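You operate a simulated robot arm through the tools that you are given. There is no shell and no other tool. Be economical: measure what you need, move in short steps, check, and stop when the job is done.

The job below is to be done with a simulated two-armed robot. You get a single attempt, and the scene is never put back.

JOB
Check in the return, print and tuck in its slip, arm it and stand it in its slot.
Fine: use the book reader; the display names the slot; switch the security block off again.

Only the result counts: the job must be done as asked and must still hold three seconds after the hand-in. Knocking over, shifting, dropping, spilling or breaking anything else fails it.

ROBOT AND FRAMES
Two 7-joint arms with two-finger parallel grippers on one trunk, hanging from a carriage that runs on a gantry, over the field with the corners [-1.979, 1.263], [-1.979, -0.017], [0.321, -0.017], [0.321, 1.263] (x, y) and turns from -6.65 to 5.358 rad about z. Base frame: it is fixed where the carriage stands at the start and does not move with it; the origin is on the floor, on the carriage's upright axis, x ahead of it, y to its left, z up; the surface under the hand at the start is at about z = 0.76. Units: m, rad, N and s.
The left shoulder is at the start at [0.04, 0.173, 1.372], the right one opposite. With the tool pointing down near the work surface each hand reaches from about 0.1 to 0.68 m from the robot's upright axis, wherever it stands, measured 20 degrees to its own side. Places, roughly: book [1.5, -0.75, 0.25]; book reader's stand [0.7, -0.6, 0.8]; security dial [1, -0.4, 0.9]. Payload 3.43 kg a hand.
Tool frame (each hand has its own): the origin (TCP) lies between the finger pads and is the grasp point; the fingertips stand 0.03 m ahead of it; z points along the fingers, y is the line along which they close. Largest opening 0.094 m; finger width 0.028, thickness 0.01; the body of the gripper, 0.05 by 0.096 m, starts 0.055 m behind the TCP.
Orientation is that of the tool frame in the base frame, as a unit quaternion [x, y, z, w]. With the fingers straight down and closing along the base's y, the tool's x points along the base's -x, its y along +y and its z along -z.

CONTROLS
- The arms move only by the tool move_arm. It takes "left_plan", "right_plan" or both (then of equal length, played together; a hand with none holds still); each is a list of rows, each a list of 7 numbers: the shift along the tool's x, y, z in m, then the turn, a rotation vector about the tool's x, y, z in rad, then the finger opening in m, from 0 to 0.094. In form: [[x, y, z, ax, ay, az, claw], ...]. A call has 1 to 8 rows; each row is the pose to reach, as a shift and turn from the pose commanded when the call began, along the tool's axes at that moment. Each row takes 0.2 s and may step no farther than 0.05 m and 0.15 rad from the row before; otherwise, or with a gripper value out of range, the whole call is refused. A pose out of reach is approached as far as the arm can. The call stops where the force on the tool passes 40 N (or 10 N more than at its start, if that is more) or the arm is blocked; 0.2 s more then pass. Each finger travels about 0.072 m/s and halts on what it meets, pressing with about 31 N; the grip force reading is that of the motor and also rises with nothing between the fingers. The clock runs only during rows and for 0.2 s after the last one: add rows that repeat a pose to give the fingers time. The reply holds the time, the measured pose of the TCP, the force on the tool along the base axes, the opening and the grip force, in the units named above and with some noise, with the torque about the TCP (base axes, N m) and any sound that the robot's microphone picked up.
- Cameras (640 x 400 px; columns grow to the right, rows downward): "scene" is now at [0.2196, -0.0437, 1.6548]; the picture's right is [-0.60, -0.80, 0.00], its down [-0.64, 0.48, -0.60] and it looks along [0.48, -0.36, -0.80] (base axes); focal length 250 px, centre (320, 200). "left" rides on the left gripper at [0.076, -0.014, -0.102] in its tool frame; the picture's right is [0.18, 0.98, 0.00], its down [-0.75, 0.14, -0.64] and it looks along [-0.63, 0.12, 0.77] (tool axes); focal length 243 px, centre (320, 200). "right" rides on the right gripper at [0.076, 0.014, -0.102] in its tool frame; the picture's right is [-0.18, 0.98, 0.00], its down [-0.75, -0.14, -0.64] and it looks along [-0.63, -0.12, 0.77] (tool axes); focal length 243 px, centre (320, 200).
- snapshot(camera): a new picture of that camera. It takes no simulated time.
- slide_trunk(by): slides the trunk up (or, below 0, down) by that many m; the arms and the scene camera ride with it, the base frame stays. It gives what a move gives, with no picture.
- drive_base(legs): drives the robot by 1 to 6 legs, each [ahead, left, turn to the left] in m, m and rad, along the robot's own axes; the way and the turn of a leg run together, so that a leg with both is an arc; at most 1.5 m and 3.142 rad a leg. The arms and the cameras ride along, it lands a little off, and it stops where it bumps. It keeps to its track: a leg is cut to what the track allows. It gives what a move gives.
- turn_head(pan, tilt): turns the head with the scene camera to pan (to the left, within 1.501 rad either way) and tilt (down, from -0.506 to 1.204), counted from straight ahead of the robot. It gives what a move gives.
- point_at(camera, pixels): there is no depth. For up to 12 entries [column, row, z] of the newest picture of that camera ("zoom" is the newest enlarged one), the place [x, y] in the base frame at which the ray of that pixel passes the height z, good to about 0.003 m. It takes no simulated time.
- enlarge(camera, box): a new picture of the part [left, top, right, bottom] of that camera's present view, enlarged. It takes no simulated time.
- finish_job(): hands the job in; it is judged then, once.

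Go step by step. Measure first, check grasps and placings, and put right what went wrong. The budget is 80 turns and 70 pictures, counting those below and the enlarged ones. Unless the task says otherwise, let go and move clear before handing in.

The tools are called after ">>>" as a command line: name --argument value ..., lists and objects as JSON in quotes. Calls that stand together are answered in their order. move_arm: Moves the arms, as the interface text tells. Its arguments: {"type":"object","properties":{"left_plan":{"type":"array","items":{"type":"array","items":{"type":"number"}}},"right_plan":{"type":"array","items":{"type":"array","items":{"type":"number"}}}},"required":[]} The other tools are called the same way: slide_trunk (by) slides the trunk up or down; drive_base (legs) drives the base; turn_head (pan, tilt) turns the head that bears the scene camera; snapshot (camera) takes a picture; point_at (camera, pixels) gives the place at which the rays of pixels pass given heights; enlarge (camera, box) takes an enlarged picture of a part of a camera's view; finish_job () hands the job in.

At the start:

```text
time_s: 0.0
left_ee_pos: [0.32, -0.0064, 1.3271]
left_orientation: [0.0, 1.0, 0.0, 0.0]
left_wrist_force: [-0.7, -0.8, 0.2]
left_ft_torque: [0.0, -0.02, -0.01]
left_width: 0.0939
left_gripper_force: 0.1
right_ee_pos: [0.3999, -0.4921, 1.3541]
right_orientation: [0.0, 1.0, 0.0, 0.0]
right_wrist_force: [0.3, 1.1, -0.2]
right_ft_torque: [-0.01, -0.01, -0.01]
right_width: 0.094
right_gripper_force: 0.1
trunk travel left (down, up): [-0.525, 0.256]
robot x, y, heading: [0.0007, 0.0003, -0.005]
head pan, tilt: [-0.639, 0.932]
```

scene: 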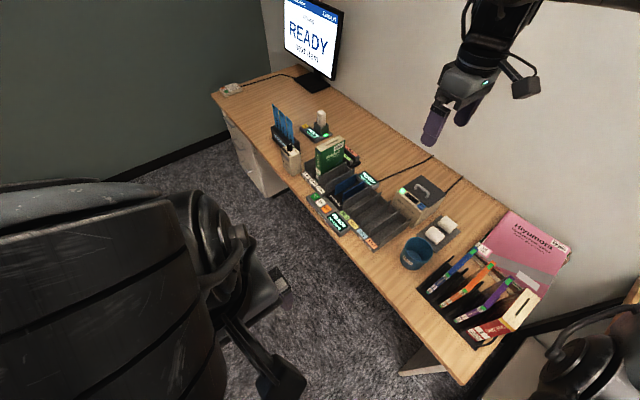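
right: 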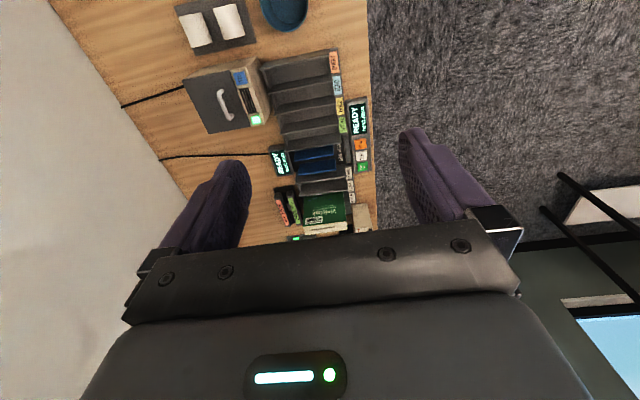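
left: 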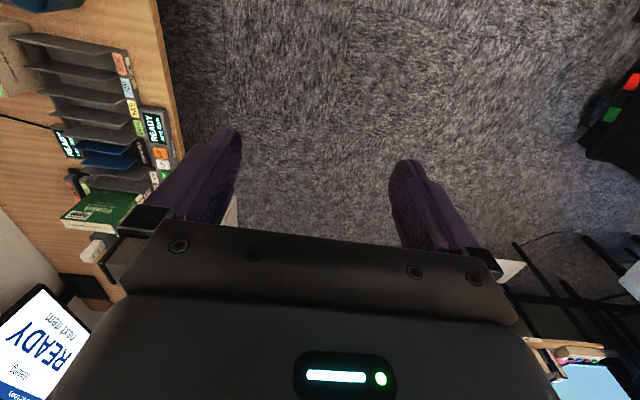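

The scene shows the desk with reader, slots and dial, but no details yet; I look closer at the desk.

>>> enlarge --camera "scene" --box '[260, 90, 420, 250]'

>>> enlarge --camera "scene" --box '[380, 160, 600, 360]'

>>> point_at --camera "scene" --pixels '[[330, 150, 0.76], [420, 250, 0.76], [290, 160, 0.76], [480, 280, 0.76], [420, 190, 0.9], [315, 20, 1.0], [230, 88, 0.76], [460, 380, 0.76], [520, 300, 0.76], [370, 180, 0.76]]'

```text
2.50 times, centred on (340, 170) of scene
```

zoom: 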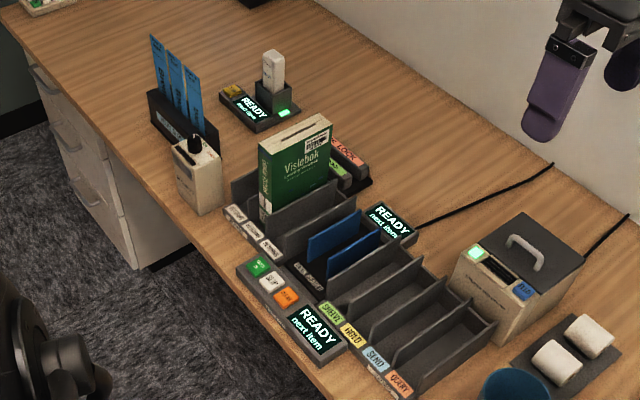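

```text
2.00 times, centred on (490, 260) of scene
```

zoom: 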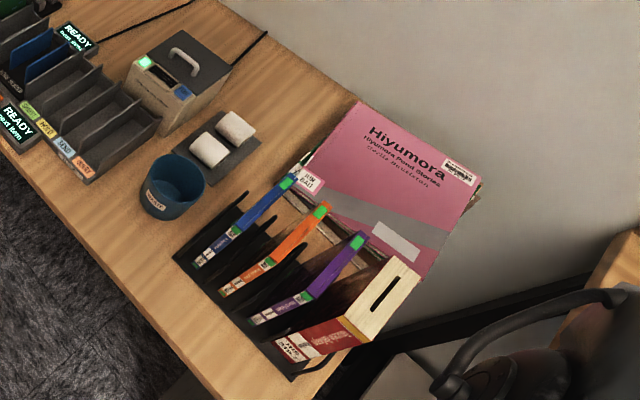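

```text
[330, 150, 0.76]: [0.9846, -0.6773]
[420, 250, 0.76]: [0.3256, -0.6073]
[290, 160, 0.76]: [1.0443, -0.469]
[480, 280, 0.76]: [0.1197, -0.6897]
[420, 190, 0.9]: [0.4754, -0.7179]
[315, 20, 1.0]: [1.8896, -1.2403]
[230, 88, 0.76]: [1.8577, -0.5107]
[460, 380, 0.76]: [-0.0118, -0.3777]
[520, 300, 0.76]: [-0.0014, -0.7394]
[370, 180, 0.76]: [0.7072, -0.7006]
```

The desk holds displays, dial, slots, but the return itself should be at about [1.5,-0.75,0.25], which I do not see. I look around with the head.

>>> turn_head --pan -0.4 --tilt 0.5

>>> snapshot --camera "scene"

>>> turn_head --pan 0.8 --tilt 0.7

>>> snapshot --camera "scene"

```text
time_s: 0.9
left_ee_pos: [0.3208, -0.0068, 1.3278]
left_orientation: [-0.001, 1.0, 0.0, 0.001]
left_wrist_force: [-0.1, 0.4, 0.8]
left_ft_torque: [0.03, 0.04, 0.02]
left_width: 0.094
left_gripper_force: 0.1
right_ee_pos: [0.3999, -0.4924, 1.3529]
right_orientation: [0.0, 1.0, 0.0, -0.001]
right_wrist_force: [0.2, 0.4, -0.3]
right_ft_torque: [0.02, -0.03, -0.02]
right_width: 0.094
right_gripper_force: 0.1
trunk travel left (down, up): [-0.525, 0.256]
robot x, y, heading: [0.0029, -0.0034, -0.002]
head pan, tilt: [-0.4, 0.499]
```

```text
64 pictures are left
```

scene: 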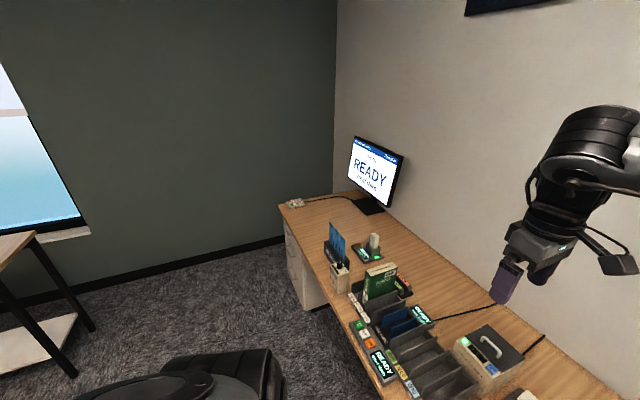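

```text
time_s: 2.3
left_ee_pos: [0.3222, -0.008, 1.3264]
left_orientation: [0.0, 1.0, 0.001, -0.001]
left_wrist_force: [0.1, -0.2, 0.5]
left_ft_torque: [0.03, 0.01, 0.01]
left_width: 0.094
left_gripper_force: 0.0
right_ee_pos: [0.4018, -0.4917, 1.3541]
right_orientation: [-0.001, 1.0, 0.0, 0.0]
right_wrist_force: [0.6, 0.2, -0.3]
right_ft_torque: [0.0, -0.01, -0.01]
right_width: 0.0942
right_gripper_force: 0.0
trunk travel left (down, up): [-0.525, 0.256]
robot x, y, heading: [-0.0001, -0.0032, 0.004]
head pan, tilt: [0.799, 0.7]
```

```text
63 pictures are left
```

scene: 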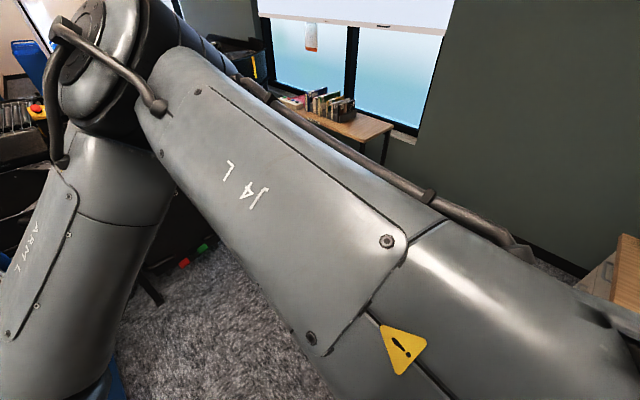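

The head view shows only the desk and a far table; no loose book at x 1.5. I drive to the near end of the track and look from there.

>>> drive_base --legs '[[0.31, 0, 0]]'

>>> turn_head --pan -0.55 --tilt 0.85

>>> snapshot --camera "scene"

>>> enlarge --camera "scene" --box '[240, 80, 400, 180]'

>>> enlarge --camera "scene" --box '[260, 180, 420, 280]'

```text
time_s: 4.4
left_ee_pos: [0.6364, -0.0125, 1.3268]
left_orientation: [0.005, 1.0, 0.0, 0.0]
left_wrist_force: [0.9, 0.7, -0.1]
left_ft_torque: [-0.02, 0.02, 0.01]
left_width: 0.0941
left_gripper_force: 0.1
right_ee_pos: [0.7115, -0.4973, 1.354]
right_orientation: [0.005, 1.0, 0.0, 0.0]
right_wrist_force: [0.8, -0.6, -0.6]
right_ft_torque: [0.03, 0.03, 0.02]
right_width: 0.0938
right_gripper_force: 0.1
trunk travel left (down, up): [-0.525, 0.256]
robot x, y, heading: [0.3164, -0.0008, -0.011]
head pan, tilt: [0.799, 0.7]
```

```text
time_s: 5.9
left_ee_pos: [0.6363, -0.012, 1.3267]
left_orientation: [0.004, 1.0, 0.0, 0.0]
left_wrist_force: [0.2, 0.2, 0.5]
left_ft_torque: [-0.02, 0.01, 0.05]
left_width: 0.0941
left_gripper_force: 0.1
right_ee_pos: [0.7115, -0.4972, 1.3527]
right_orientation: [0.006, 1.0, -0.001, 0.0]
right_wrist_force: [0.1, 0.7, 0.3]
right_ft_torque: [0.01, 0.02, -0.04]
right_width: 0.094
right_gripper_force: 0.0
trunk travel left (down, up): [-0.525, 0.256]
robot x, y, heading: [0.3163, 0.0001, -0.014]
head pan, tilt: [-0.55, 0.85]
```

```text
62 pictures are left
```

scene: 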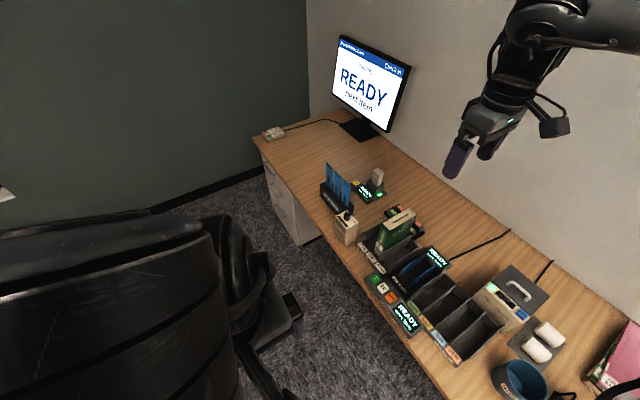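

```text
4.00 times, centred on (320, 130) of scene
```

zoom: 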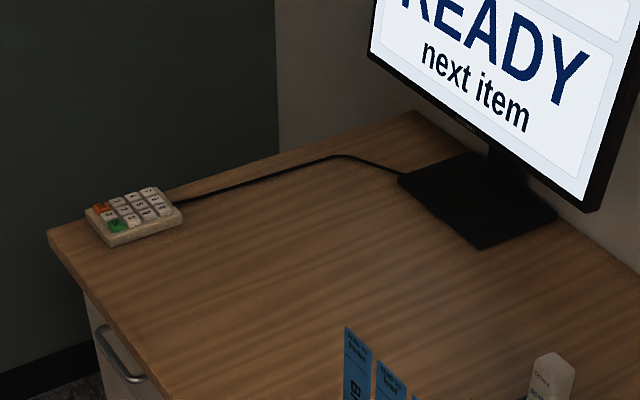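

```text
4.00 times, centred on (340, 230) of scene
```

zoom: 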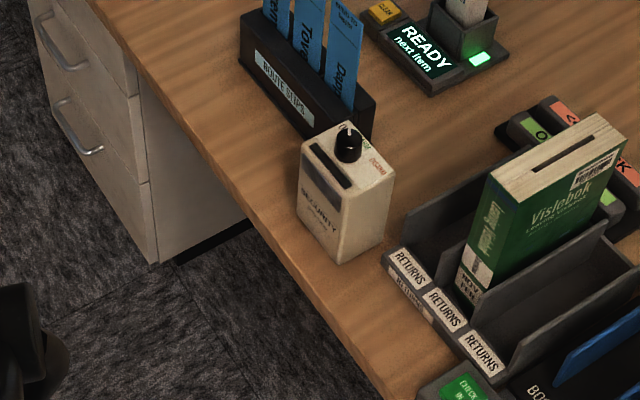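

The return is the green book at (395,225) in a RETURNS slot, with a slit in its top; the SECURITY block with knob is at (346,225). I need to read the remaining labels.

>>> enlarge --camera "scene" --box '[350, 240, 470, 315]'

>>> enlarge --camera "scene" --box '[400, 260, 560, 360]'

>>> enlarge --camera "scene" --box '[315, 155, 435, 230]'

>>> enlarge --camera "right" --box '[180, 0, 400, 260]'

```text
5.33 times, centred on (410, 278) of scene
```

zoom: 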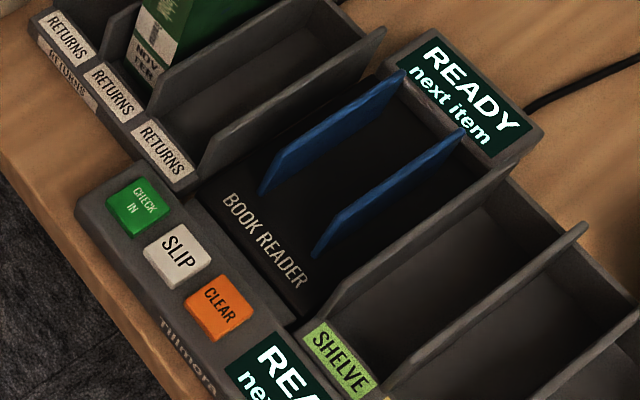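

```text
4.00 times, centred on (480, 310) of scene
```

zoom: 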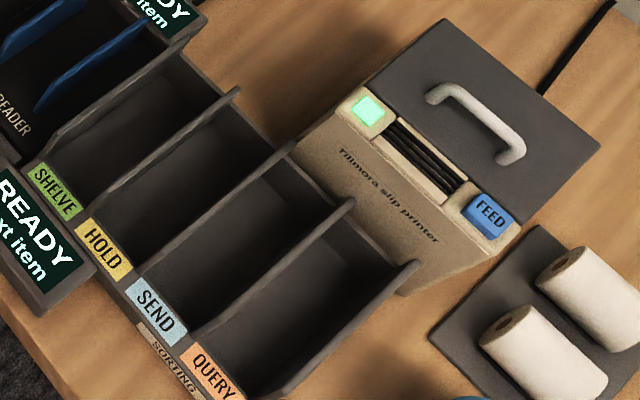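

```text
5.33 times, centred on (375, 192) of scene
```

zoom: 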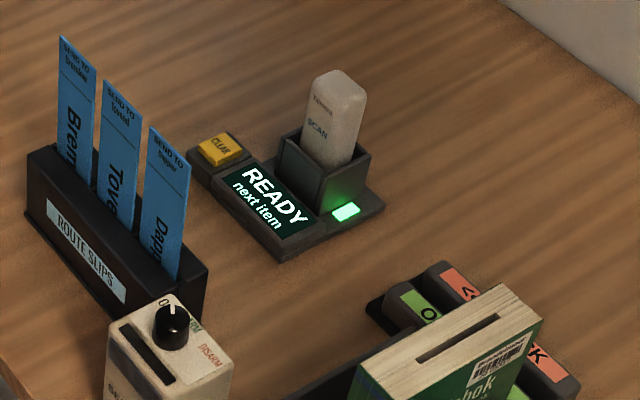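

```text
1.54 times, centred on (290, 130) of right
```

zoom: 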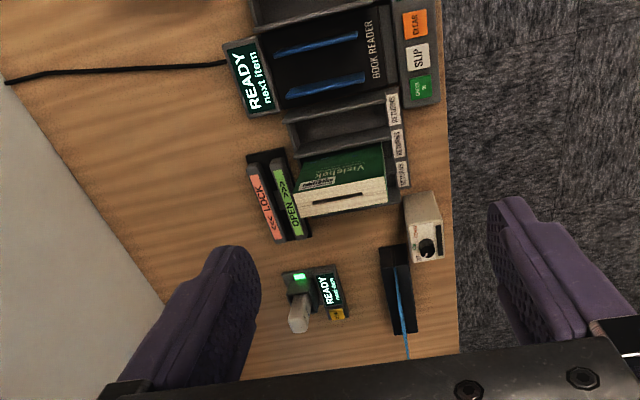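

The labels are clear: BOOK READER stand with blue fins, CHECK IN/SLIP/CLEAR console, slots SHELVE/HOLD/SEND/QUERY, slip printer, SECURITY dial OFF/ARM/DISARM. I test how far the track lets me go ahead.

>>> drive_base --legs '[[0.2, -0.03, 0]]'

>>> snapshot --camera "right"

>>> snapshot --camera "scene"

```text
time_s: 7.5
left_ee_pos: [0.6415, -0.0238, 1.3276]
left_orientation: [0.003, 1.0, 0.0, 0.0]
left_wrist_force: [0.7, -0.4, 0.6]
left_ft_torque: [0.02, 0.0, -0.01]
left_width: 0.094
left_gripper_force: 0.0
right_ee_pos: [0.7169, -0.5099, 1.354]
right_orientation: [0.003, 1.0, -0.001, 0.0]
right_wrist_force: [0.5, 0.3, 0.4]
right_ft_torque: [0.0, 0.03, 0.03]
right_width: 0.0938
right_gripper_force: 0.1
trunk travel left (down, up): [-0.525, 0.256]
robot x, y, heading: [0.3215, -0.0102, -0.008]
head pan, tilt: [-0.55, 0.85]
cut short: leg 1
```

```text
55 pictures are left
```

right: 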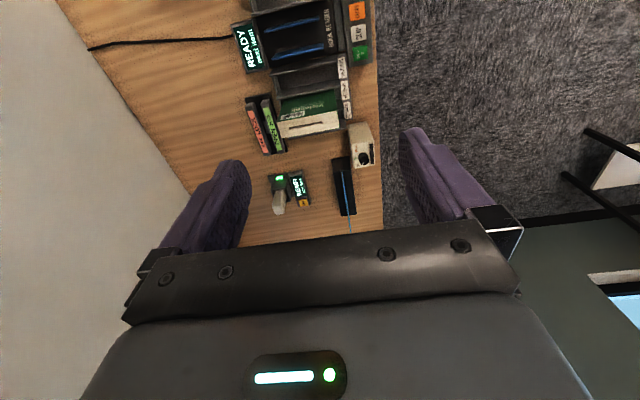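

```text
54 pictures are left
```

scene: 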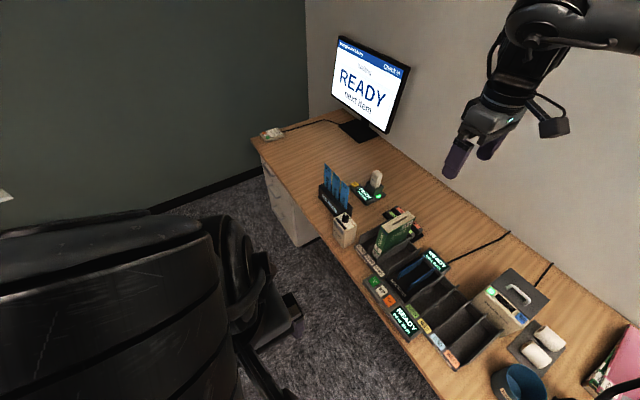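

The track ends at x 0.32, so I work from here with the right arm. I enlarge the rack/book area and security block for measuring.

>>> enlarge --camera "scene" --box '[325, 195, 421, 255]'

>>> point_at --camera "zoom" --pixels '[[320, 200, 0.9], [320, 200, 0.8]]'

>>> enlarge --camera "right" --box '[236, 0, 396, 100]'

>>> enlarge --camera "right" --box '[236, 80, 396, 180]'

```text
6.67 times, centred on (373, 225) of scene
```

zoom: 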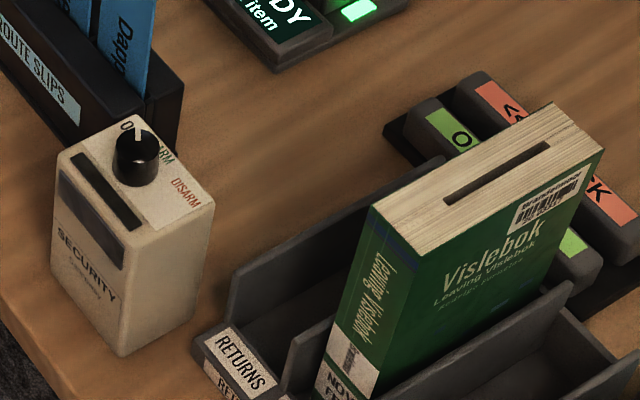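

```text
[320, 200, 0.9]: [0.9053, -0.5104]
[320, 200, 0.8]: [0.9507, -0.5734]
```

```text
4.00 times, centred on (316, 50) of right
```

zoom: 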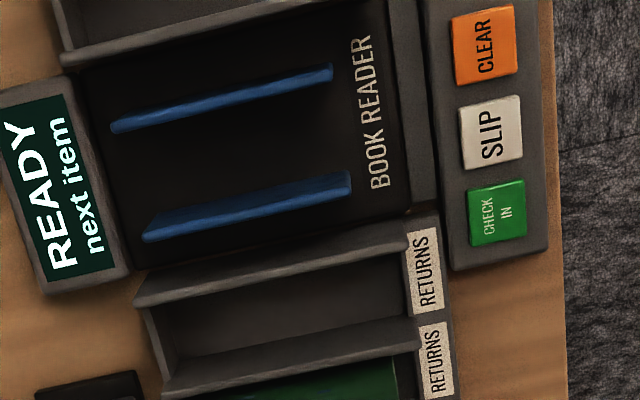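

```text
4.00 times, centred on (316, 130) of right
```

zoom: 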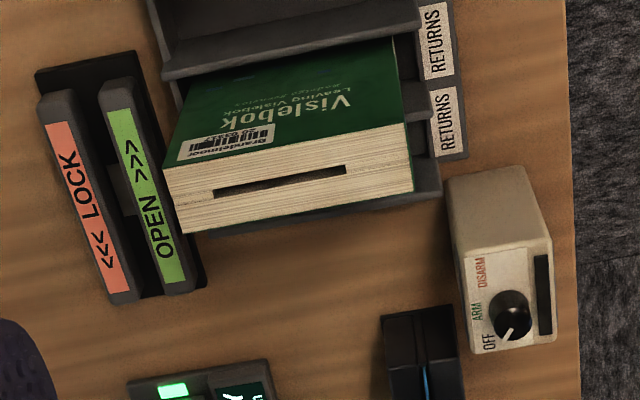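

I triangulate the book's top corners, knob, fins and buttons from both views.

>>> point_at --camera "zoom" --pixels '[[163, 168, 0.95], [405, 124, 0.95], [185, 234, 0.95], [412, 190, 0.95], [163, 168, 1.0], [412, 190, 1.0], [512, 308, 0.9], [512, 308, 0.95], [214, 194, 0.95], [346, 168, 0.95], [461, 252, 0.9], [551, 240, 0.9]]'

>>> point_at --camera "scene" --pixels '[[380.5, 226.2, 0.95], [387.25, 233.25, 0.95], [415.75, 217.5, 0.95], [407.95, 210.3, 0.95], [380.5, 226.2, 1.0], [415.75, 217.5, 1.0], [345.5, 216.3, 0.9], [345.5, 216.3, 0.95]]'

>>> enlarge --camera "right" --box '[236, 0, 396, 100]'

>>> point_at --camera "zoom" --pixels '[[330, 70, 0.8], [112, 130, 0.8], [345, 180, 0.8], [148, 238, 0.8], [330, 70, 0.85], [148, 238, 0.85], [485, 45, 0.79], [491, 130, 0.79], [497, 211, 0.79], [405, 245, 0.8], [60, 62, 0.8], [135, 302, 0.85]]'

>>> enlarge --camera "scene" --box '[360, 235, 480, 310]'

```text
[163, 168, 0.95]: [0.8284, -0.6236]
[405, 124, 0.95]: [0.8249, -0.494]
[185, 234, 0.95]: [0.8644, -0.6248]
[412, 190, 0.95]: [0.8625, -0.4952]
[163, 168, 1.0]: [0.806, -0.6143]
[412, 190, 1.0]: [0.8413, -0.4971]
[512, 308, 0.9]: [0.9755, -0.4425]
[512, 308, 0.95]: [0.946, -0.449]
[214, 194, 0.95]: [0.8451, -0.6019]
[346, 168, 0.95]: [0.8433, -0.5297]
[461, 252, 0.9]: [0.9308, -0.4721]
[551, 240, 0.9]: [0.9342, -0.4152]
```

```text
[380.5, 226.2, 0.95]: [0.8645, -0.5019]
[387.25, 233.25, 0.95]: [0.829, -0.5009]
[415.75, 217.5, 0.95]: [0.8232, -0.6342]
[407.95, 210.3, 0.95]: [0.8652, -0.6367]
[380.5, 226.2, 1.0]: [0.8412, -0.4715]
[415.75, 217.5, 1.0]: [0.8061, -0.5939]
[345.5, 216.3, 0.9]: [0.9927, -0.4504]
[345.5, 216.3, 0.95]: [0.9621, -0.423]
```

```text
4.00 times, centred on (316, 50) of right
```

zoom: 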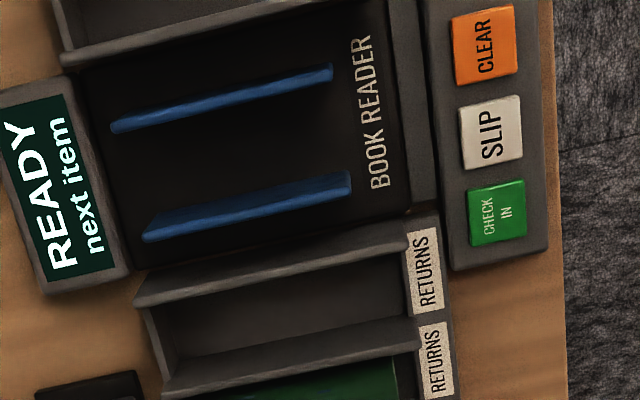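

```text
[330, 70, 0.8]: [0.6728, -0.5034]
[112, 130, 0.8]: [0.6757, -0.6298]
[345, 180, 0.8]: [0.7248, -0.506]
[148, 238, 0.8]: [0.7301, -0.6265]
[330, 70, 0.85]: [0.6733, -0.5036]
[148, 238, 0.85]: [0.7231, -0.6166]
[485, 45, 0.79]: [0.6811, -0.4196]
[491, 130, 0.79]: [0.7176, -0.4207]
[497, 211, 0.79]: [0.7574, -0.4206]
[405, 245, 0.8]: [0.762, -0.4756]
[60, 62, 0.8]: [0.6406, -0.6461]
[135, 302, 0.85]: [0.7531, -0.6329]
```

```text
5.33 times, centred on (420, 272) of scene
```

zoom: 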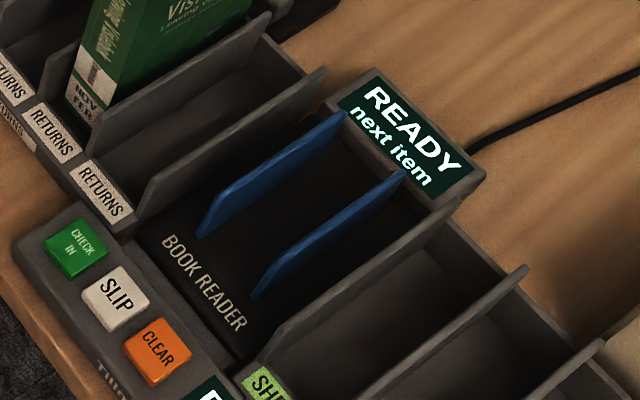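

Both views agree: book top z≈0.962, x 0.82–0.858, y −0.622…−0.496; fins at x≈0.675 and 0.725 lead straight across. I measure fins/walls in the scene view, lower the trunk 0.2 m and turn the right hand so it closes along base x.

>>> point_at --camera "zoom" --pixels '[[345, 112, 0.8], [345, 112, 0.85], [403, 175, 0.8], [403, 175, 0.85], [78, 247, 0.78], [78, 247, 0.8], [114, 298, 0.79], [325, 70, 0.85], [460, 200, 0.85], [525, 268, 0.85], [200, 235, 0.78], [255, 297, 0.78]]'

>>> slide_trunk --by -0.2

>>> move_arm --right_plan '[[0, 0, 0, 0, 0, 0.14, 0.094], [0, 0, 0, 0, 0, 0.28, 0.094], [0, 0, 0, 0, 0, 0.42, 0.094], [0, 0, 0, 0, 0, 0.56, 0.094], [0, 0, 0, 0, 0, 0.7, 0.094], [0, 0, 0, 0, 0, 0.84, 0.094], [0, 0, 0, 0, 0, 0.98, 0.094], [0, 0, 0, 0, 0, 1.12, 0.094]]'

>>> move_arm --right_plan '[[0, 0, 0, 0, 0, 0.15, 0.094], [0, 0, 0, 0, 0, 0.3, 0.094], [0, 0, 0, 0, 0, 0.4508, 0.094]]'

```text
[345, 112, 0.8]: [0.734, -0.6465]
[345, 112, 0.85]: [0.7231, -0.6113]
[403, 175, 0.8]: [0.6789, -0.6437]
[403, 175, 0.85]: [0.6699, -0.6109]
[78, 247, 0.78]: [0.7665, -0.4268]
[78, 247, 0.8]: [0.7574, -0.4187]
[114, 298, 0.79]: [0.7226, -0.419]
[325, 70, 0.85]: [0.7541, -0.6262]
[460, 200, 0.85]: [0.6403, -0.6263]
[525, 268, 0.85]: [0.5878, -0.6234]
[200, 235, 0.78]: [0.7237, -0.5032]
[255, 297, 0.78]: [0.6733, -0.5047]
```

```text
time_s: 9.7
left_ee_pos: [0.6407, -0.0239, 1.1278]
left_orientation: [0.003, 1.0, 0.0, 0.001]
left_wrist_force: [-1.3, 0.1, 0.1]
left_ft_torque: [0.01, -0.01, -0.01]
left_width: 0.094
left_gripper_force: 0.1
right_ee_pos: [0.7173, -0.509, 1.1547]
right_orientation: [0.004, 1.0, 0.001, 0.0]
right_wrist_force: [-1.0, -0.2, -0.5]
right_ft_torque: [-0.02, 0.01, 0.0]
right_width: 0.0938
right_gripper_force: 0.1
trunk travel left (down, up): [-0.325, 0.456]
robot x, y, heading: [0.3229, -0.0136, -0.012]
head pan, tilt: [-0.55, 0.85]
```

```text
time_s: 11.5
left_ee_pos: [0.6425, -0.0238, 1.1271]
left_orientation: [0.003, 1.0, 0.001, 0.0]
left_wrist_force: [-0.7, -0.1, 0.0]
left_ft_torque: [0.0, 0.06, -0.01]
left_width: 0.0941
left_gripper_force: 0.1
right_ee_pos: [0.7178, -0.5089, 1.1536]
right_orientation: [0.536, 0.844, -0.001, 0.001]
right_wrist_force: [0.7, -0.1, 0.0]
right_ft_torque: [-0.02, 0.03, 0.0]
right_width: 0.0942
right_gripper_force: 0.0
trunk travel left (down, up): [-0.325, 0.456]
robot x, y, heading: [0.3175, -0.0142, -0.007]
head pan, tilt: [-0.55, 0.85]
```

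```text
time_s: 12.3
left_ee_pos: [0.6411, -0.0252, 1.1272]
left_orientation: [0.004, 1.0, -0.001, 0.0]
left_wrist_force: [0.0, -1.2, -0.2]
left_ft_torque: [0.03, 0.02, -0.01]
left_width: 0.0939
left_gripper_force: 0.0
right_ee_pos: [0.6995, -0.6412, 1.1592]
right_orientation: [0.707, 0.707, 0.003, 0.005]
right_wrist_force: [0.3, -0.5, 2.3]
right_ft_torque: [0.01, 0.0, -0.02]
right_width: 0.0942
right_gripper_force: 0.0
right hand out of reach, approached as far as the arm can: row 1, 2, 3
trunk travel left (down, up): [-0.325, 0.456]
robot x, y, heading: [0.3202, -0.0109, -0.007]
head pan, tilt: [-0.55, 0.85]
```

The hand turned but drifted 0.13 m in y, a joint limit. I check whether the pose over the book is reachable in this orientation, still high above.

>>> move_arm --right_plan '[[-0.01, 0.04, 0, 0, 0, 0, 0.094], [-0.03, 0.08, 0, 0, 0, 0, 0.094], [-0.05, 0.122, 0, 0, 0, 0, 0.094], [-0.05, 0.122, 0, 0, 0, 0, 0.094]]'

>>> snapshot --camera "scene"

```text
time_s: 13.3
left_ee_pos: [0.6424, -0.0242, 1.1265]
left_orientation: [0.004, 1.0, -0.001, 0.0]
left_wrist_force: [1.2, 0.4, 0.2]
left_ft_torque: [-0.03, 0.04, 0.02]
left_width: 0.0939
left_gripper_force: 0.0
right_ee_pos: [0.8041, -0.6961, 1.141]
right_orientation: [0.71, 0.704, 0.002, 0.002]
right_wrist_force: [0.5, 0.8, 0.8]
right_ft_torque: [-0.01, 0.0, -0.02]
right_width: 0.094
right_gripper_force: 0.0
right hand out of reach, approached as far as the arm can: row 3, 4
trunk travel left (down, up): [-0.325, 0.456]
robot x, y, heading: [0.3203, -0.0144, -0.009]
head pan, tilt: [-0.55, 0.85]
```

```text
48 pictures are left
```

scene: 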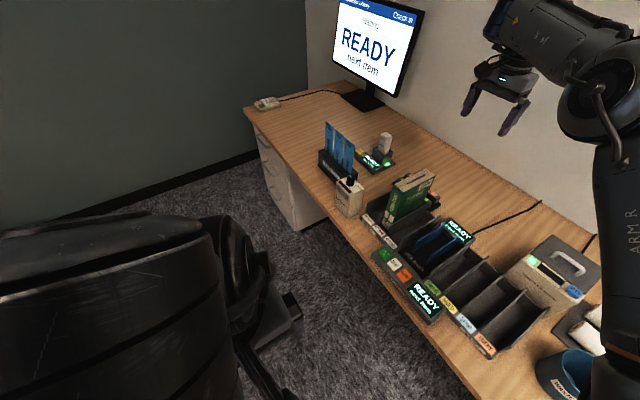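

Reach is ample here (0.84 m from the axis). I move towards above the book from this side.

>>> move_arm --right_plan '[[0.045, 0.01, 0, 0, 0, 0, 0.094], [0.09, 0.02, 0, 0, 0, 0, 0.094], [0.137, 0.035, 0, 0, 0, 0, 0.094], [0.137, 0.035, 0, 0, 0, 0, 0.094]]'

```text
time_s: 14.3
left_ee_pos: [0.6412, -0.024, 1.1275]
left_orientation: [0.004, 1.0, 0.0, 0.0]
left_wrist_force: [0.8, -0.3, 0.0]
left_ft_torque: [0.03, 0.03, 0.0]
left_width: 0.0939
left_gripper_force: 0.0
right_ee_pos: [0.8356, -0.5905, 1.142]
right_orientation: [0.709, 0.705, 0.002, 0.0]
right_wrist_force: [0.5, -0.6, -0.7]
right_ft_torque: [0.03, 0.0, -0.02]
right_width: 0.094
right_gripper_force: 0.2
right hand out of reach, approached as far as the arm can: row 1, 3, 4
trunk travel left (down, up): [-0.325, 0.456]
robot x, y, heading: [0.3187, -0.0132, -0.007]
head pan, tilt: [-0.55, 0.85]
```

Still hitting a joint limit at y −0.59. I turn the base right by 0.3 rad so the wrist relaxes, then turn the hand back.

>>> drive_base --legs '[[0, 0, -0.3]]'

>>> move_arm --right_plan '[[0.03, 0.03, 0, 0, 0, -0.1, 0.094], [0.06, 0.06, 0, 0, 0, -0.2, 0.094], [0.06, 0.1, 0, 0, 0, -0.3, 0.094], [0.06, 0.1, 0, 0, 0, -0.3, 0.094]]'

```text
time_s: 15.7
left_ee_pos: [0.6243, -0.1191, 1.1282]
left_orientation: [0.152, 0.988, 0.0, 0.001]
left_wrist_force: [1.2, 0.9, -0.5]
left_ft_torque: [0.01, 0.01, -0.04]
left_width: 0.0941
left_gripper_force: 0.0
right_ee_pos: [0.6436, -0.7168, 1.1431]
right_orientation: [0.806, 0.592, 0.001, 0.001]
right_wrist_force: [0.3, 0.5, -0.7]
right_ft_torque: [-0.03, -0.01, 0.01]
right_width: 0.0941
right_gripper_force: 0.1
trunk travel left (down, up): [-0.325, 0.456]
robot x, y, heading: [0.3269, -0.0144, -0.309]
head pan, tilt: [-0.55, 0.85]
```

```text
time_s: 16.7
left_ee_pos: [0.6252, -0.1186, 1.1278]
left_orientation: [0.152, 0.988, 0.0, 0.001]
left_wrist_force: [0.5, -1.0, -0.3]
left_ft_torque: [0.02, -0.01, 0.02]
left_width: 0.0941
left_gripper_force: 0.1
right_ee_pos: [0.7061, -0.6614, 1.1088]
right_orientation: [0.708, 0.706, 0.002, 0.002]
right_wrist_force: [0.2, 0.1, 0.1]
right_ft_torque: [-0.01, 0.01, 0.02]
right_width: 0.0938
right_gripper_force: 0.0
right hand out of reach, approached as far as the arm can: row 1, 2, 3, 4
trunk travel left (down, up): [-0.325, 0.456]
robot x, y, heading: [0.3176, -0.0122, -0.31]
head pan, tilt: [-0.55, 0.85]
```

The drop in z hints that tool-down is too high for the lowered shoulder. I move toward above the book while going lower (tips stay above 0.99).

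>>> move_arm --right_plan '[[0.02, 0.025, 0.03, 0, 0, 0, 0.094], [0.045, 0.055, 0.05, 0, 0, 0, 0.094], [0.065, 0.085, 0.07, 0, 0, 0, 0.094], [0.085, 0.11, 0.08, 0, 0, 0, 0.094], [0.102, 0.133, 0.085, 0, 0, 0, 0.094], [0.102, 0.133, 0.085, 0, 0, 0, 0.094]]'

>>> snapshot --camera "right"

```text
time_s: 18.1
left_ee_pos: [0.6242, -0.1181, 1.1279]
left_orientation: [0.152, 0.988, 0.001, 0.0]
left_wrist_force: [-1.3, -0.1, -0.7]
left_ft_torque: [-0.02, 0.0, -0.02]
left_width: 0.0943
left_gripper_force: 0.0
right_ee_pos: [0.7709, -0.6236, 1.0063]
right_orientation: [0.707, 0.707, 0.003, 0.001]
right_wrist_force: [-0.4, 0.0, 0.0]
right_ft_torque: [-0.02, -0.01, 0.02]
right_width: 0.0941
right_gripper_force: 0.0
right hand out of reach, approached as far as the arm can: row 2, 3, 4, 5, 6
trunk travel left (down, up): [-0.325, 0.456]
robot x, y, heading: [0.3168, -0.0136, -0.309]
head pan, tilt: [-0.55, 0.85]
```

```text
47 pictures are left
```

right: 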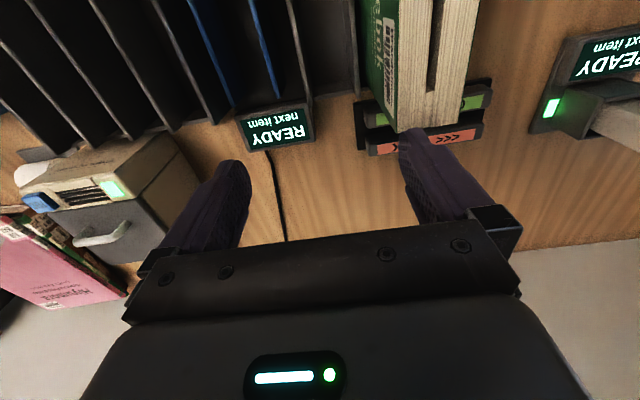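

The right arm hits a wrist limit in this direction. The left arm with the robot facing the desk (heading −1.57) would have book, dial, reader and slots all within 0.63 m of its shoulder, so I raise the trunk, unwind the right hand, and turn.

>>> slide_trunk --by 0.2

>>> move_arm --right_plan '[[0.02, -0.01, 0, 0, 0, -0.13, 0.094], [0.04, -0.03, 0, 0, 0, -0.26, 0.094], [0.06, -0.05, 0, 0, 0, -0.39, 0.094], [0.08, -0.07, 0, 0, 0, -0.52, 0.094], [0.11, -0.09, 0, 0, 0, -0.65, 0.094], [0.14, -0.11, 0, 0, 0, -0.78, 0.094], [0.17, -0.13, 0, 0, 0, -0.91, 0.094], [0.2, -0.15, 0, 0, 0, -1.04, 0.094]]'

>>> drive_base --legs '[[0, 0, -1.26]]'

>>> turn_head --pan 0.6 --tilt 0.9

>>> snapshot --camera "scene"

```text
time_s: 20.2
left_ee_pos: [0.6241, -0.1179, 1.3272]
left_orientation: [0.152, 0.988, 0.0, -0.001]
left_wrist_force: [1.0, 0.9, 0.3]
left_ft_torque: [-0.01, 0.01, -0.05]
left_width: 0.0939
left_gripper_force: 0.1
right_ee_pos: [0.7713, -0.6229, 1.2071]
right_orientation: [0.707, 0.708, 0.002, 0.002]
right_wrist_force: [-0.1, 0.9, -0.2]
right_ft_torque: [-0.01, 0.01, -0.03]
right_width: 0.0939
right_gripper_force: 0.1
trunk travel left (down, up): [-0.525, 0.256]
robot x, y, heading: [0.3207, -0.0162, -0.299]
head pan, tilt: [-0.55, 0.85]
```

```text
time_s: 22.0
left_ee_pos: [0.6235, -0.118, 1.3267]
left_orientation: [0.153, 0.988, 0.0, 0.0]
left_wrist_force: [-0.1, 0.2, -0.1]
left_ft_torque: [0.01, -0.02, -0.03]
left_width: 0.0939
left_gripper_force: 0.0
right_ee_pos: [0.6199, -0.4242, 1.2071]
right_orientation: [0.262, 0.965, 0.002, 0.002]
right_wrist_force: [0.4, 0.0, 0.0]
right_ft_torque: [0.02, -0.03, 0.01]
right_width: 0.0939
right_gripper_force: 0.1
trunk travel left (down, up): [-0.525, 0.256]
robot x, y, heading: [0.3199, -0.0137, -0.306]
head pan, tilt: [-0.55, 0.85]
```

```text
time_s: 25.6
left_ee_pos: [0.3127, -0.3353, 1.328]
left_orientation: [0.709, 0.705, 0.0, 0.0]
left_wrist_force: [-0.7, -0.1, 0.5]
left_ft_torque: [-0.01, 0.0, 0.03]
left_width: 0.0941
left_gripper_force: 0.0
right_ee_pos: [0.0173, -0.421, 1.2076]
right_orientation: [0.783, 0.622, 0.0, 0.004]
right_wrist_force: [-0.3, 0.2, -0.8]
right_ft_torque: [-0.02, -0.02, 0.01]
right_width: 0.0939
right_gripper_force: 0.1
trunk travel left (down, up): [-0.525, 0.256]
robot x, y, heading: [0.3204, -0.0123, -1.578]
head pan, tilt: [-0.55, 0.85]
```

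```text
time_s: 27.0
left_ee_pos: [0.3115, -0.3347, 1.3274]
left_orientation: [0.708, 0.706, 0.0, 0.0]
left_wrist_force: [-0.2, 0.5, 0.2]
left_ft_torque: [-0.01, -0.02, 0.01]
left_width: 0.0938
left_gripper_force: 0.1
right_ee_pos: [0.0166, -0.422, 1.2075]
right_orientation: [0.784, 0.621, -0.001, 0.004]
right_wrist_force: [0.6, -0.2, 0.4]
right_ft_torque: [0.0, 0.01, 0.01]
right_width: 0.0939
right_gripper_force: 0.1
trunk travel left (down, up): [-0.525, 0.256]
robot x, y, heading: [0.3239, -0.0123, -1.569]
head pan, tilt: [0.6, 0.901]
```

```text
46 pictures are left
```

scene: 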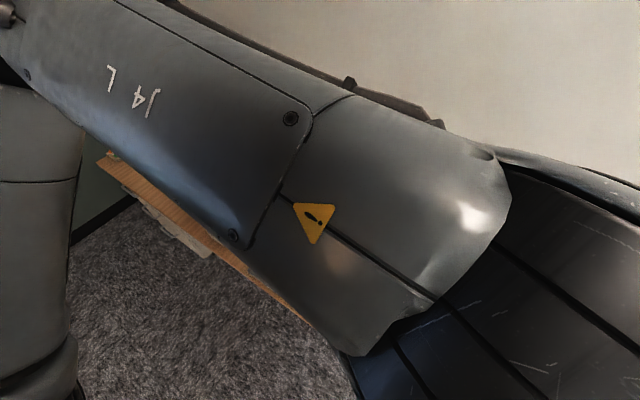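

The left hand is already oriented to close along base x. I move it towards the book at height, with the right hand withdrawn.

>>> move_arm --left_plan '[[-0.01, 0.045, 0, 0, 0, 0, 0.094], [-0.02, 0.09, 0, 0, 0, 0, 0.094], [-0.04, 0.135, 0, 0, 0, 0, 0.094], [-0.06, 0.18, 0, 0, 0, 0, 0.094], [-0.08, 0.225, 0, 0, 0, 0, 0.094], [-0.1, 0.27, 0, 0, 0, 0, 0.094], [-0.12, 0.315, 0, 0, 0, 0, 0.094], [-0.14, 0.36, 0, 0, 0, 0, 0.094]]' --right_plan '[[0.03, 0, 0, 0, 0, 0, 0.094], [0.06, 0, -0.02, 0, 0, 0, 0.094], [0.09, 0, -0.04, 0, 0, 0, 0.094], [0.12, 0, -0.06, 0, 0, 0, 0.094], [0.15, 0, -0.08, 0, 0, 0, 0.094], [0.15, 0, -0.1, 0, 0, 0, 0.094], [0.15, 0, -0.1, 0, 0, 0, 0.094], [0.15, 0, -0.1, 0, 0, 0, 0.094]]'

>>> slide_trunk --by -0.2

```text
time_s: 28.8
left_ee_pos: [0.4697, -0.381, 1.3091]
left_orientation: [0.709, 0.705, 0.0, 0.0]
left_wrist_force: [-0.1, -0.1, 0.7]
left_ft_torque: [0.03, -0.02, -0.01]
left_width: 0.0938
left_gripper_force: 0.1
left hand out of reach, approached as far as the arm can: row 4, 5, 6, 7, 8
right_ee_pos: [0.0132, -0.2842, 1.31]
right_orientation: [0.783, 0.621, 0.0, 0.004]
right_wrist_force: [-0.2, 1.2, -0.4]
right_ft_torque: [-0.05, -0.02, 0.02]
right_width: 0.0941
right_gripper_force: 0.0
right hand out of reach, approached as far as the arm can: row 3, 4, 5, 6, 7, 8
trunk travel left (down, up): [-0.525, 0.256]
robot x, y, heading: [0.3196, -0.0128, -1.578]
head pan, tilt: [0.6, 0.901]
```

```text
time_s: 30.9
left_ee_pos: [0.4708, -0.3794, 1.11]
left_orientation: [0.708, 0.706, 0.0, 0.0]
left_wrist_force: [0.7, -0.2, 0.4]
left_ft_torque: [-0.03, 0.01, 0.0]
left_width: 0.0937
left_gripper_force: 0.0
right_ee_pos: [0.0134, -0.285, 1.1096]
right_orientation: [0.783, 0.622, -0.001, 0.004]
right_wrist_force: [0.4, 0.6, -0.5]
right_ft_torque: [-0.01, -0.01, -0.01]
right_width: 0.0939
right_gripper_force: 0.1
trunk travel left (down, up): [-0.325, 0.456]
robot x, y, heading: [0.3183, -0.0122, -1.581]
head pan, tilt: [0.6, 0.901]
```

The hand sits level with the shoulder, which seems the limiting geometry. I raise the trunk back while lowering the hand relative to it, then retry.

>>> move_arm --left_plan '[[0, 0, 0.04, 0, 0, 0, 0.094], [0, 0.0, 0.08, 0, 0, 0, 0.094]]'

>>> slide_trunk --by 0.2

>>> move_arm --left_plan '[[0, 0.03, 0.04, 0, 0, 0, 0.094], [0, 0.07, 0.08, 0, 0, 0, 0.094], [-0.02, 0.11, 0.11, 0, 0, 0, 0.094], [-0.04, 0.15, 0.13, 0, 0, 0, 0.094], [-0.06, 0.19, 0.15, 0, 0, 0, 0.094], [-0.08, 0.23, 0.17, 0, 0, 0, 0.094], [-0.1, 0.27, 0.18, 0, 0, 0, 0.094], [-0.12, 0.31, 0.18, 0, 0, 0, 0.094]]'

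```text
time_s: 31.5
left_ee_pos: [0.4697, -0.3798, 1.0292]
left_orientation: [0.708, 0.706, -0.001, 0.001]
left_wrist_force: [-0.6, 0.2, 0.7]
left_ft_torque: [-0.01, -0.03, 0.01]
left_width: 0.0941
left_gripper_force: 0.0
right_ee_pos: [0.0137, -0.2846, 1.1097]
right_orientation: [0.783, 0.622, -0.001, 0.003]
right_wrist_force: [-0.1, -0.5, 0.0]
right_ft_torque: [0.02, 0.02, 0.01]
right_width: 0.094
right_gripper_force: 0.0
trunk travel left (down, up): [-0.325, 0.456]
robot x, y, heading: [0.3185, -0.0118, -1.573]
head pan, tilt: [0.6, 0.901]
```

```text
time_s: 33.7
left_ee_pos: [0.4704, -0.3788, 1.2296]
left_orientation: [0.709, 0.705, 0.0, 0.0]
left_wrist_force: [0.0, 0.6, -0.5]
left_ft_torque: [-0.03, -0.02, -0.03]
left_width: 0.0942
left_gripper_force: 0.0
right_ee_pos: [0.0128, -0.2858, 1.3094]
right_orientation: [0.783, 0.622, 0.001, 0.003]
right_wrist_force: [0.3, 0.3, 0.7]
right_ft_torque: [-0.02, 0.0, -0.01]
right_width: 0.0942
right_gripper_force: 0.1
trunk travel left (down, up): [-0.525, 0.256]
robot x, y, heading: [0.3194, -0.0165, -1.577]
head pan, tilt: [0.6, 0.901]
```

```text
refused: row 2 steps farther than a row can; nothing moved
```

A row stepped too far; I resend with smaller steps.

>>> move_arm --left_plan '[[0, 0.03, 0.035, 0, 0, 0, 0.094], [0, 0.06, 0.07, 0, 0, 0, 0.094], [-0.02, 0.09, 0.1, 0, 0, 0, 0.094], [-0.04, 0.125, 0.12, 0, 0, 0, 0.094], [-0.06, 0.16, 0.14, 0, 0, 0, 0.094], [-0.08, 0.2, 0.15, 0, 0, 0, 0.094], [-0.1, 0.24, 0.16, 0, 0, 0, 0.094], [-0.12, 0.28, 0.17, 0, 0, 0, 0.094]]'

```text
time_s: 35.5
left_ee_pos: [0.4907, -0.3546, 1.112]
left_orientation: [0.707, 0.707, 0.0, 0.001]
left_wrist_force: [-0.3, -0.9, -0.4]
left_ft_torque: [-0.01, 0.04, 0.03]
left_width: 0.094
left_gripper_force: 0.1
left hand out of reach, approached as far as the arm can: row 1, 2, 3, 4, 5, 6, 7, 8
right_ee_pos: [0.0136, -0.2846, 1.3099]
right_orientation: [0.783, 0.622, 0.0, 0.003]
right_wrist_force: [0.4, -0.8, -1.2]
right_ft_torque: [0.04, -0.02, -0.03]
right_width: 0.0937
right_gripper_force: 0.0
trunk travel left (down, up): [-0.525, 0.256]
robot x, y, heading: [0.3237, -0.0154, -1.577]
head pan, tilt: [0.6, 0.901]
```

The wrist seems to be at one end of its roll range; the fingers are symmetric, so I roll the left hand 180° the other way.

>>> move_arm --left_plan '[[0, 0, 0, 0, 0, -0.14, 0.094], [0, 0, 0, 0, 0, -0.28, 0.094], [0, 0, 0, 0, 0, -0.42, 0.094], [0, 0, 0, 0, 0, -0.56, 0.094], [0, 0, 0, 0, 0, -0.7, 0.094], [0, 0, 0, 0, 0, -0.84, 0.094], [0, 0, 0, 0, 0, -0.98, 0.094], [0, 0, 0, 0, 0, -1.12, 0.094]]'

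>>> move_arm --left_plan '[[0, 0, 0, 0, 0, -0.14, 0.094], [0, 0, 0, 0, 0, -0.28, 0.094], [0, 0, 0, 0, 0, -0.42, 0.094], [0, 0, 0, 0, 0, -0.56, 0.094], [0, 0, 0, 0, 0, -0.7, 0.094], [0, 0, 0, 0, 0, -0.84, 0.094], [0, 0, 0, 0, 0, -0.98, 0.094], [0, 0, 0, 0, 0, -1.12, 0.094]]'

>>> move_arm --left_plan '[[0, 0, 0, 0, 0, -0.15, 0.094], [0, 0, 0, 0, 0, -0.3, 0.094], [0, 0, 0, 0, 0, -0.45, 0.094], [0, 0, 0, 0, 0, -0.6, 0.094], [0, 0, 0, 0, 0, -0.75, 0.094], [0, 0, 0, 0, 0, -0.9016, 0.094]]'

```text
time_s: 37.3
left_ee_pos: [0.4959, -0.3544, 1.1165]
left_orientation: [0.223, 0.975, 0.0, 0.001]
left_wrist_force: [0.5, -0.6, -0.1]
left_ft_torque: [-0.01, -0.01, 0.01]
left_width: 0.0939
left_gripper_force: 0.1
right_ee_pos: [0.0143, -0.2853, 1.3101]
right_orientation: [0.783, 0.622, 0.001, 0.003]
right_wrist_force: [0.8, 0.4, -0.4]
right_ft_torque: [-0.01, -0.01, 0.01]
right_width: 0.094
right_gripper_force: 0.0
trunk travel left (down, up): [-0.525, 0.256]
robot x, y, heading: [0.3225, -0.0142, -1.58]
head pan, tilt: [0.6, 0.901]
```

```text
time_s: 39.1
left_ee_pos: [0.4957, -0.3547, 1.118]
left_orientation: [-0.329, 0.944, 0.0, 0.001]
left_wrist_force: [0.7, 0.5, -0.4]
left_ft_torque: [-0.03, -0.03, -0.04]
left_width: 0.0938
left_gripper_force: 0.0
right_ee_pos: [0.0125, -0.2848, 1.3091]
right_orientation: [0.783, 0.622, 0.0, 0.003]
right_wrist_force: [0.3, -0.1, -0.3]
right_ft_torque: [0.04, 0.01, 0.0]
right_width: 0.094
right_gripper_force: 0.1
trunk travel left (down, up): [-0.525, 0.256]
robot x, y, heading: [0.3191, -0.0149, -1.576]
head pan, tilt: [0.6, 0.901]
```

```text
refused: row 6 steps farther than a row can; nothing moved
```

Rotation is now free. I finish the turn (0.9 rad more).

>>> move_arm --left_plan '[[0, 0, 0, 0, 0, -0.14, 0.094], [0, 0, 0, 0, 0, -0.28, 0.094], [0, 0, 0, 0, 0, -0.42, 0.094], [0, 0, 0, 0, 0, -0.56, 0.094], [0, 0, 0, 0, 0, -0.7, 0.094], [0, 0, 0, 0, 0, -0.8, 0.094], [0, 0, 0, 0, 0, -0.9, 0.094]]'

>>> move_arm --left_plan '[[0.02, -0.04, 0, 0, 0, 0, 0.094], [0.04, -0.08, 0, 0, 0, 0, 0.094], [0.06, -0.12, 0.01, 0, 0, 0, 0.094], [0.08, -0.16, 0.02, 0, 0, 0, 0.094], [0.1, -0.2, 0.03, 0, 0, 0, 0.094], [0.12, -0.24, 0.04, 0, 0, 0, 0.094], [0.14, -0.28, 0.05, 0, 0, 0, 0.094], [0.16, -0.31, 0.06, 0, 0, 0, 0.094]]'

```text
time_s: 40.7
left_ee_pos: [0.4954, -0.3542, 1.117]
left_orientation: [-0.706, 0.708, 0.0, 0.0]
left_wrist_force: [-0.5, 0.2, 1.3]
left_ft_torque: [-0.04, -0.01, 0.02]
left_width: 0.0942
left_gripper_force: 0.0
right_ee_pos: [0.0131, -0.2846, 1.3089]
right_orientation: [0.783, 0.621, 0.0, 0.004]
right_wrist_force: [-0.1, 0.5, -0.8]
right_ft_torque: [-0.02, -0.01, 0.03]
right_width: 0.0939
right_gripper_force: 0.1
trunk travel left (down, up): [-0.525, 0.256]
robot x, y, heading: [0.321, -0.0139, -1.577]
head pan, tilt: [0.6, 0.901]
```

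```text
time_s: 42.5
left_ee_pos: [0.8049, -0.5147, 1.0574]
left_orientation: [-0.706, 0.709, 0.0, 0.0]
left_wrist_force: [0.3, 0.3, 0.2]
left_ft_torque: [0.03, -0.02, 0.0]
left_width: 0.094
left_gripper_force: 0.0
right_ee_pos: [0.013, -0.285, 1.3096]
right_orientation: [0.783, 0.621, -0.001, 0.003]
right_wrist_force: [-0.7, 0.1, -0.6]
right_ft_torque: [0.02, 0.03, 0.01]
right_width: 0.094
right_gripper_force: 0.1
trunk travel left (down, up): [-0.525, 0.256]
robot x, y, heading: [0.3202, -0.0145, -1.574]
head pan, tilt: [0.6, 0.901]
```

The left hand now moves freely and stands just short of the book at z 1.057. I check with both cameras.

>>> turn_head --pan 0.75 --tilt 0.9

>>> snapshot --camera "left"

>>> snapshot --camera "scene"

```text
time_s: 43.2
left_ee_pos: [0.8061, -0.5152, 1.0582]
left_orientation: [-0.705, 0.709, 0.0, 0.0]
left_wrist_force: [0.0, 0.5, 0.5]
left_ft_torque: [-0.02, 0.0, 0.05]
left_width: 0.0941
left_gripper_force: 0.0
right_ee_pos: [0.0129, -0.2844, 1.3098]
right_orientation: [0.783, 0.622, -0.001, 0.003]
right_wrist_force: [-0.4, 0.6, -1.6]
right_ft_torque: [-0.03, -0.02, 0.0]
right_width: 0.0941
right_gripper_force: 0.1
trunk travel left (down, up): [-0.525, 0.256]
robot x, y, heading: [0.3174, -0.0122, -1.575]
head pan, tilt: [0.75, 0.901]
```

```text
45 pictures are left
```

left: 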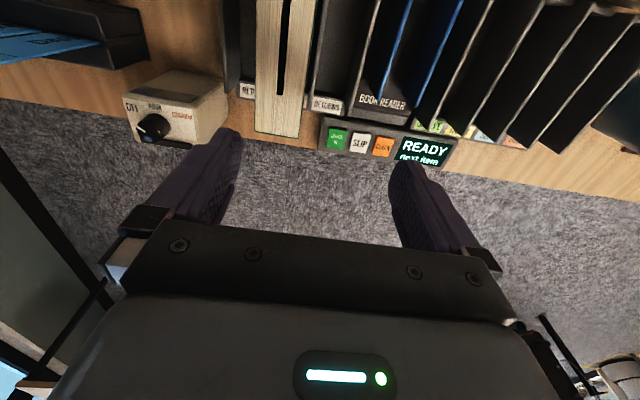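

```text
44 pictures are left
```

scene: 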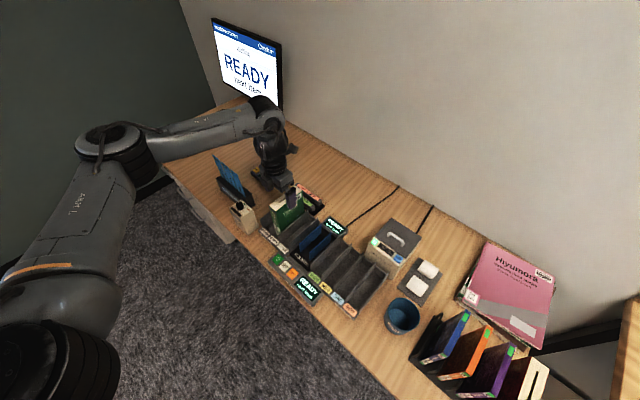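

The left view shows the book's top from spine edge (y≈135) to top of picture; I measure it and the knob exactly.

>>> point_at --camera "left" --pixels '[[255, 133, 0.962], [298, 138, 0.962], [257, 60, 0.962], [308, 60, 0.962], [277, 95, 0.962], [285, 95, 0.962], [152, 125, 0.91], [127, 105, 0.9], [192, 140, 0.9], [337, 138, 0.79], [360, 142, 0.79], [382, 147, 0.79]]'

>>> enlarge --camera "left" --box '[110, 60, 430, 180]'

```text
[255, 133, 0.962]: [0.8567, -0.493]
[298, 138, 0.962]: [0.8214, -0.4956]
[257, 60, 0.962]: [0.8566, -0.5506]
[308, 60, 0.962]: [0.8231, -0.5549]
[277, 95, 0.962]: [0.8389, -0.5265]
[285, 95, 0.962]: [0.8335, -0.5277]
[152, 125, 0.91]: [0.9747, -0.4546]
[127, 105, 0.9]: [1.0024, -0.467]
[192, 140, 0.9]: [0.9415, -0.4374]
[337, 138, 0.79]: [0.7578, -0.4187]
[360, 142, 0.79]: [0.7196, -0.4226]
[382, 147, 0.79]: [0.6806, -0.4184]
```

```text
2.00 times, centred on (270, 120) of left
```

zoom: 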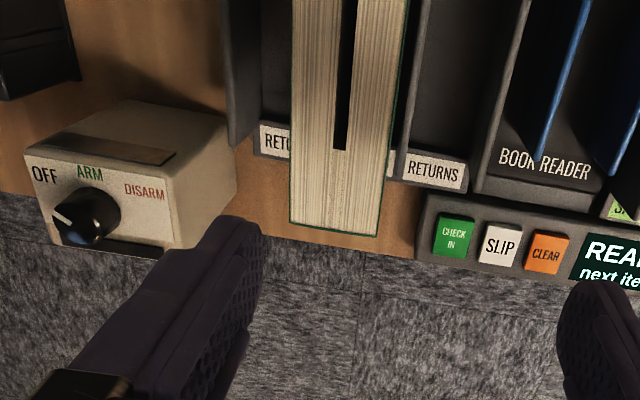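

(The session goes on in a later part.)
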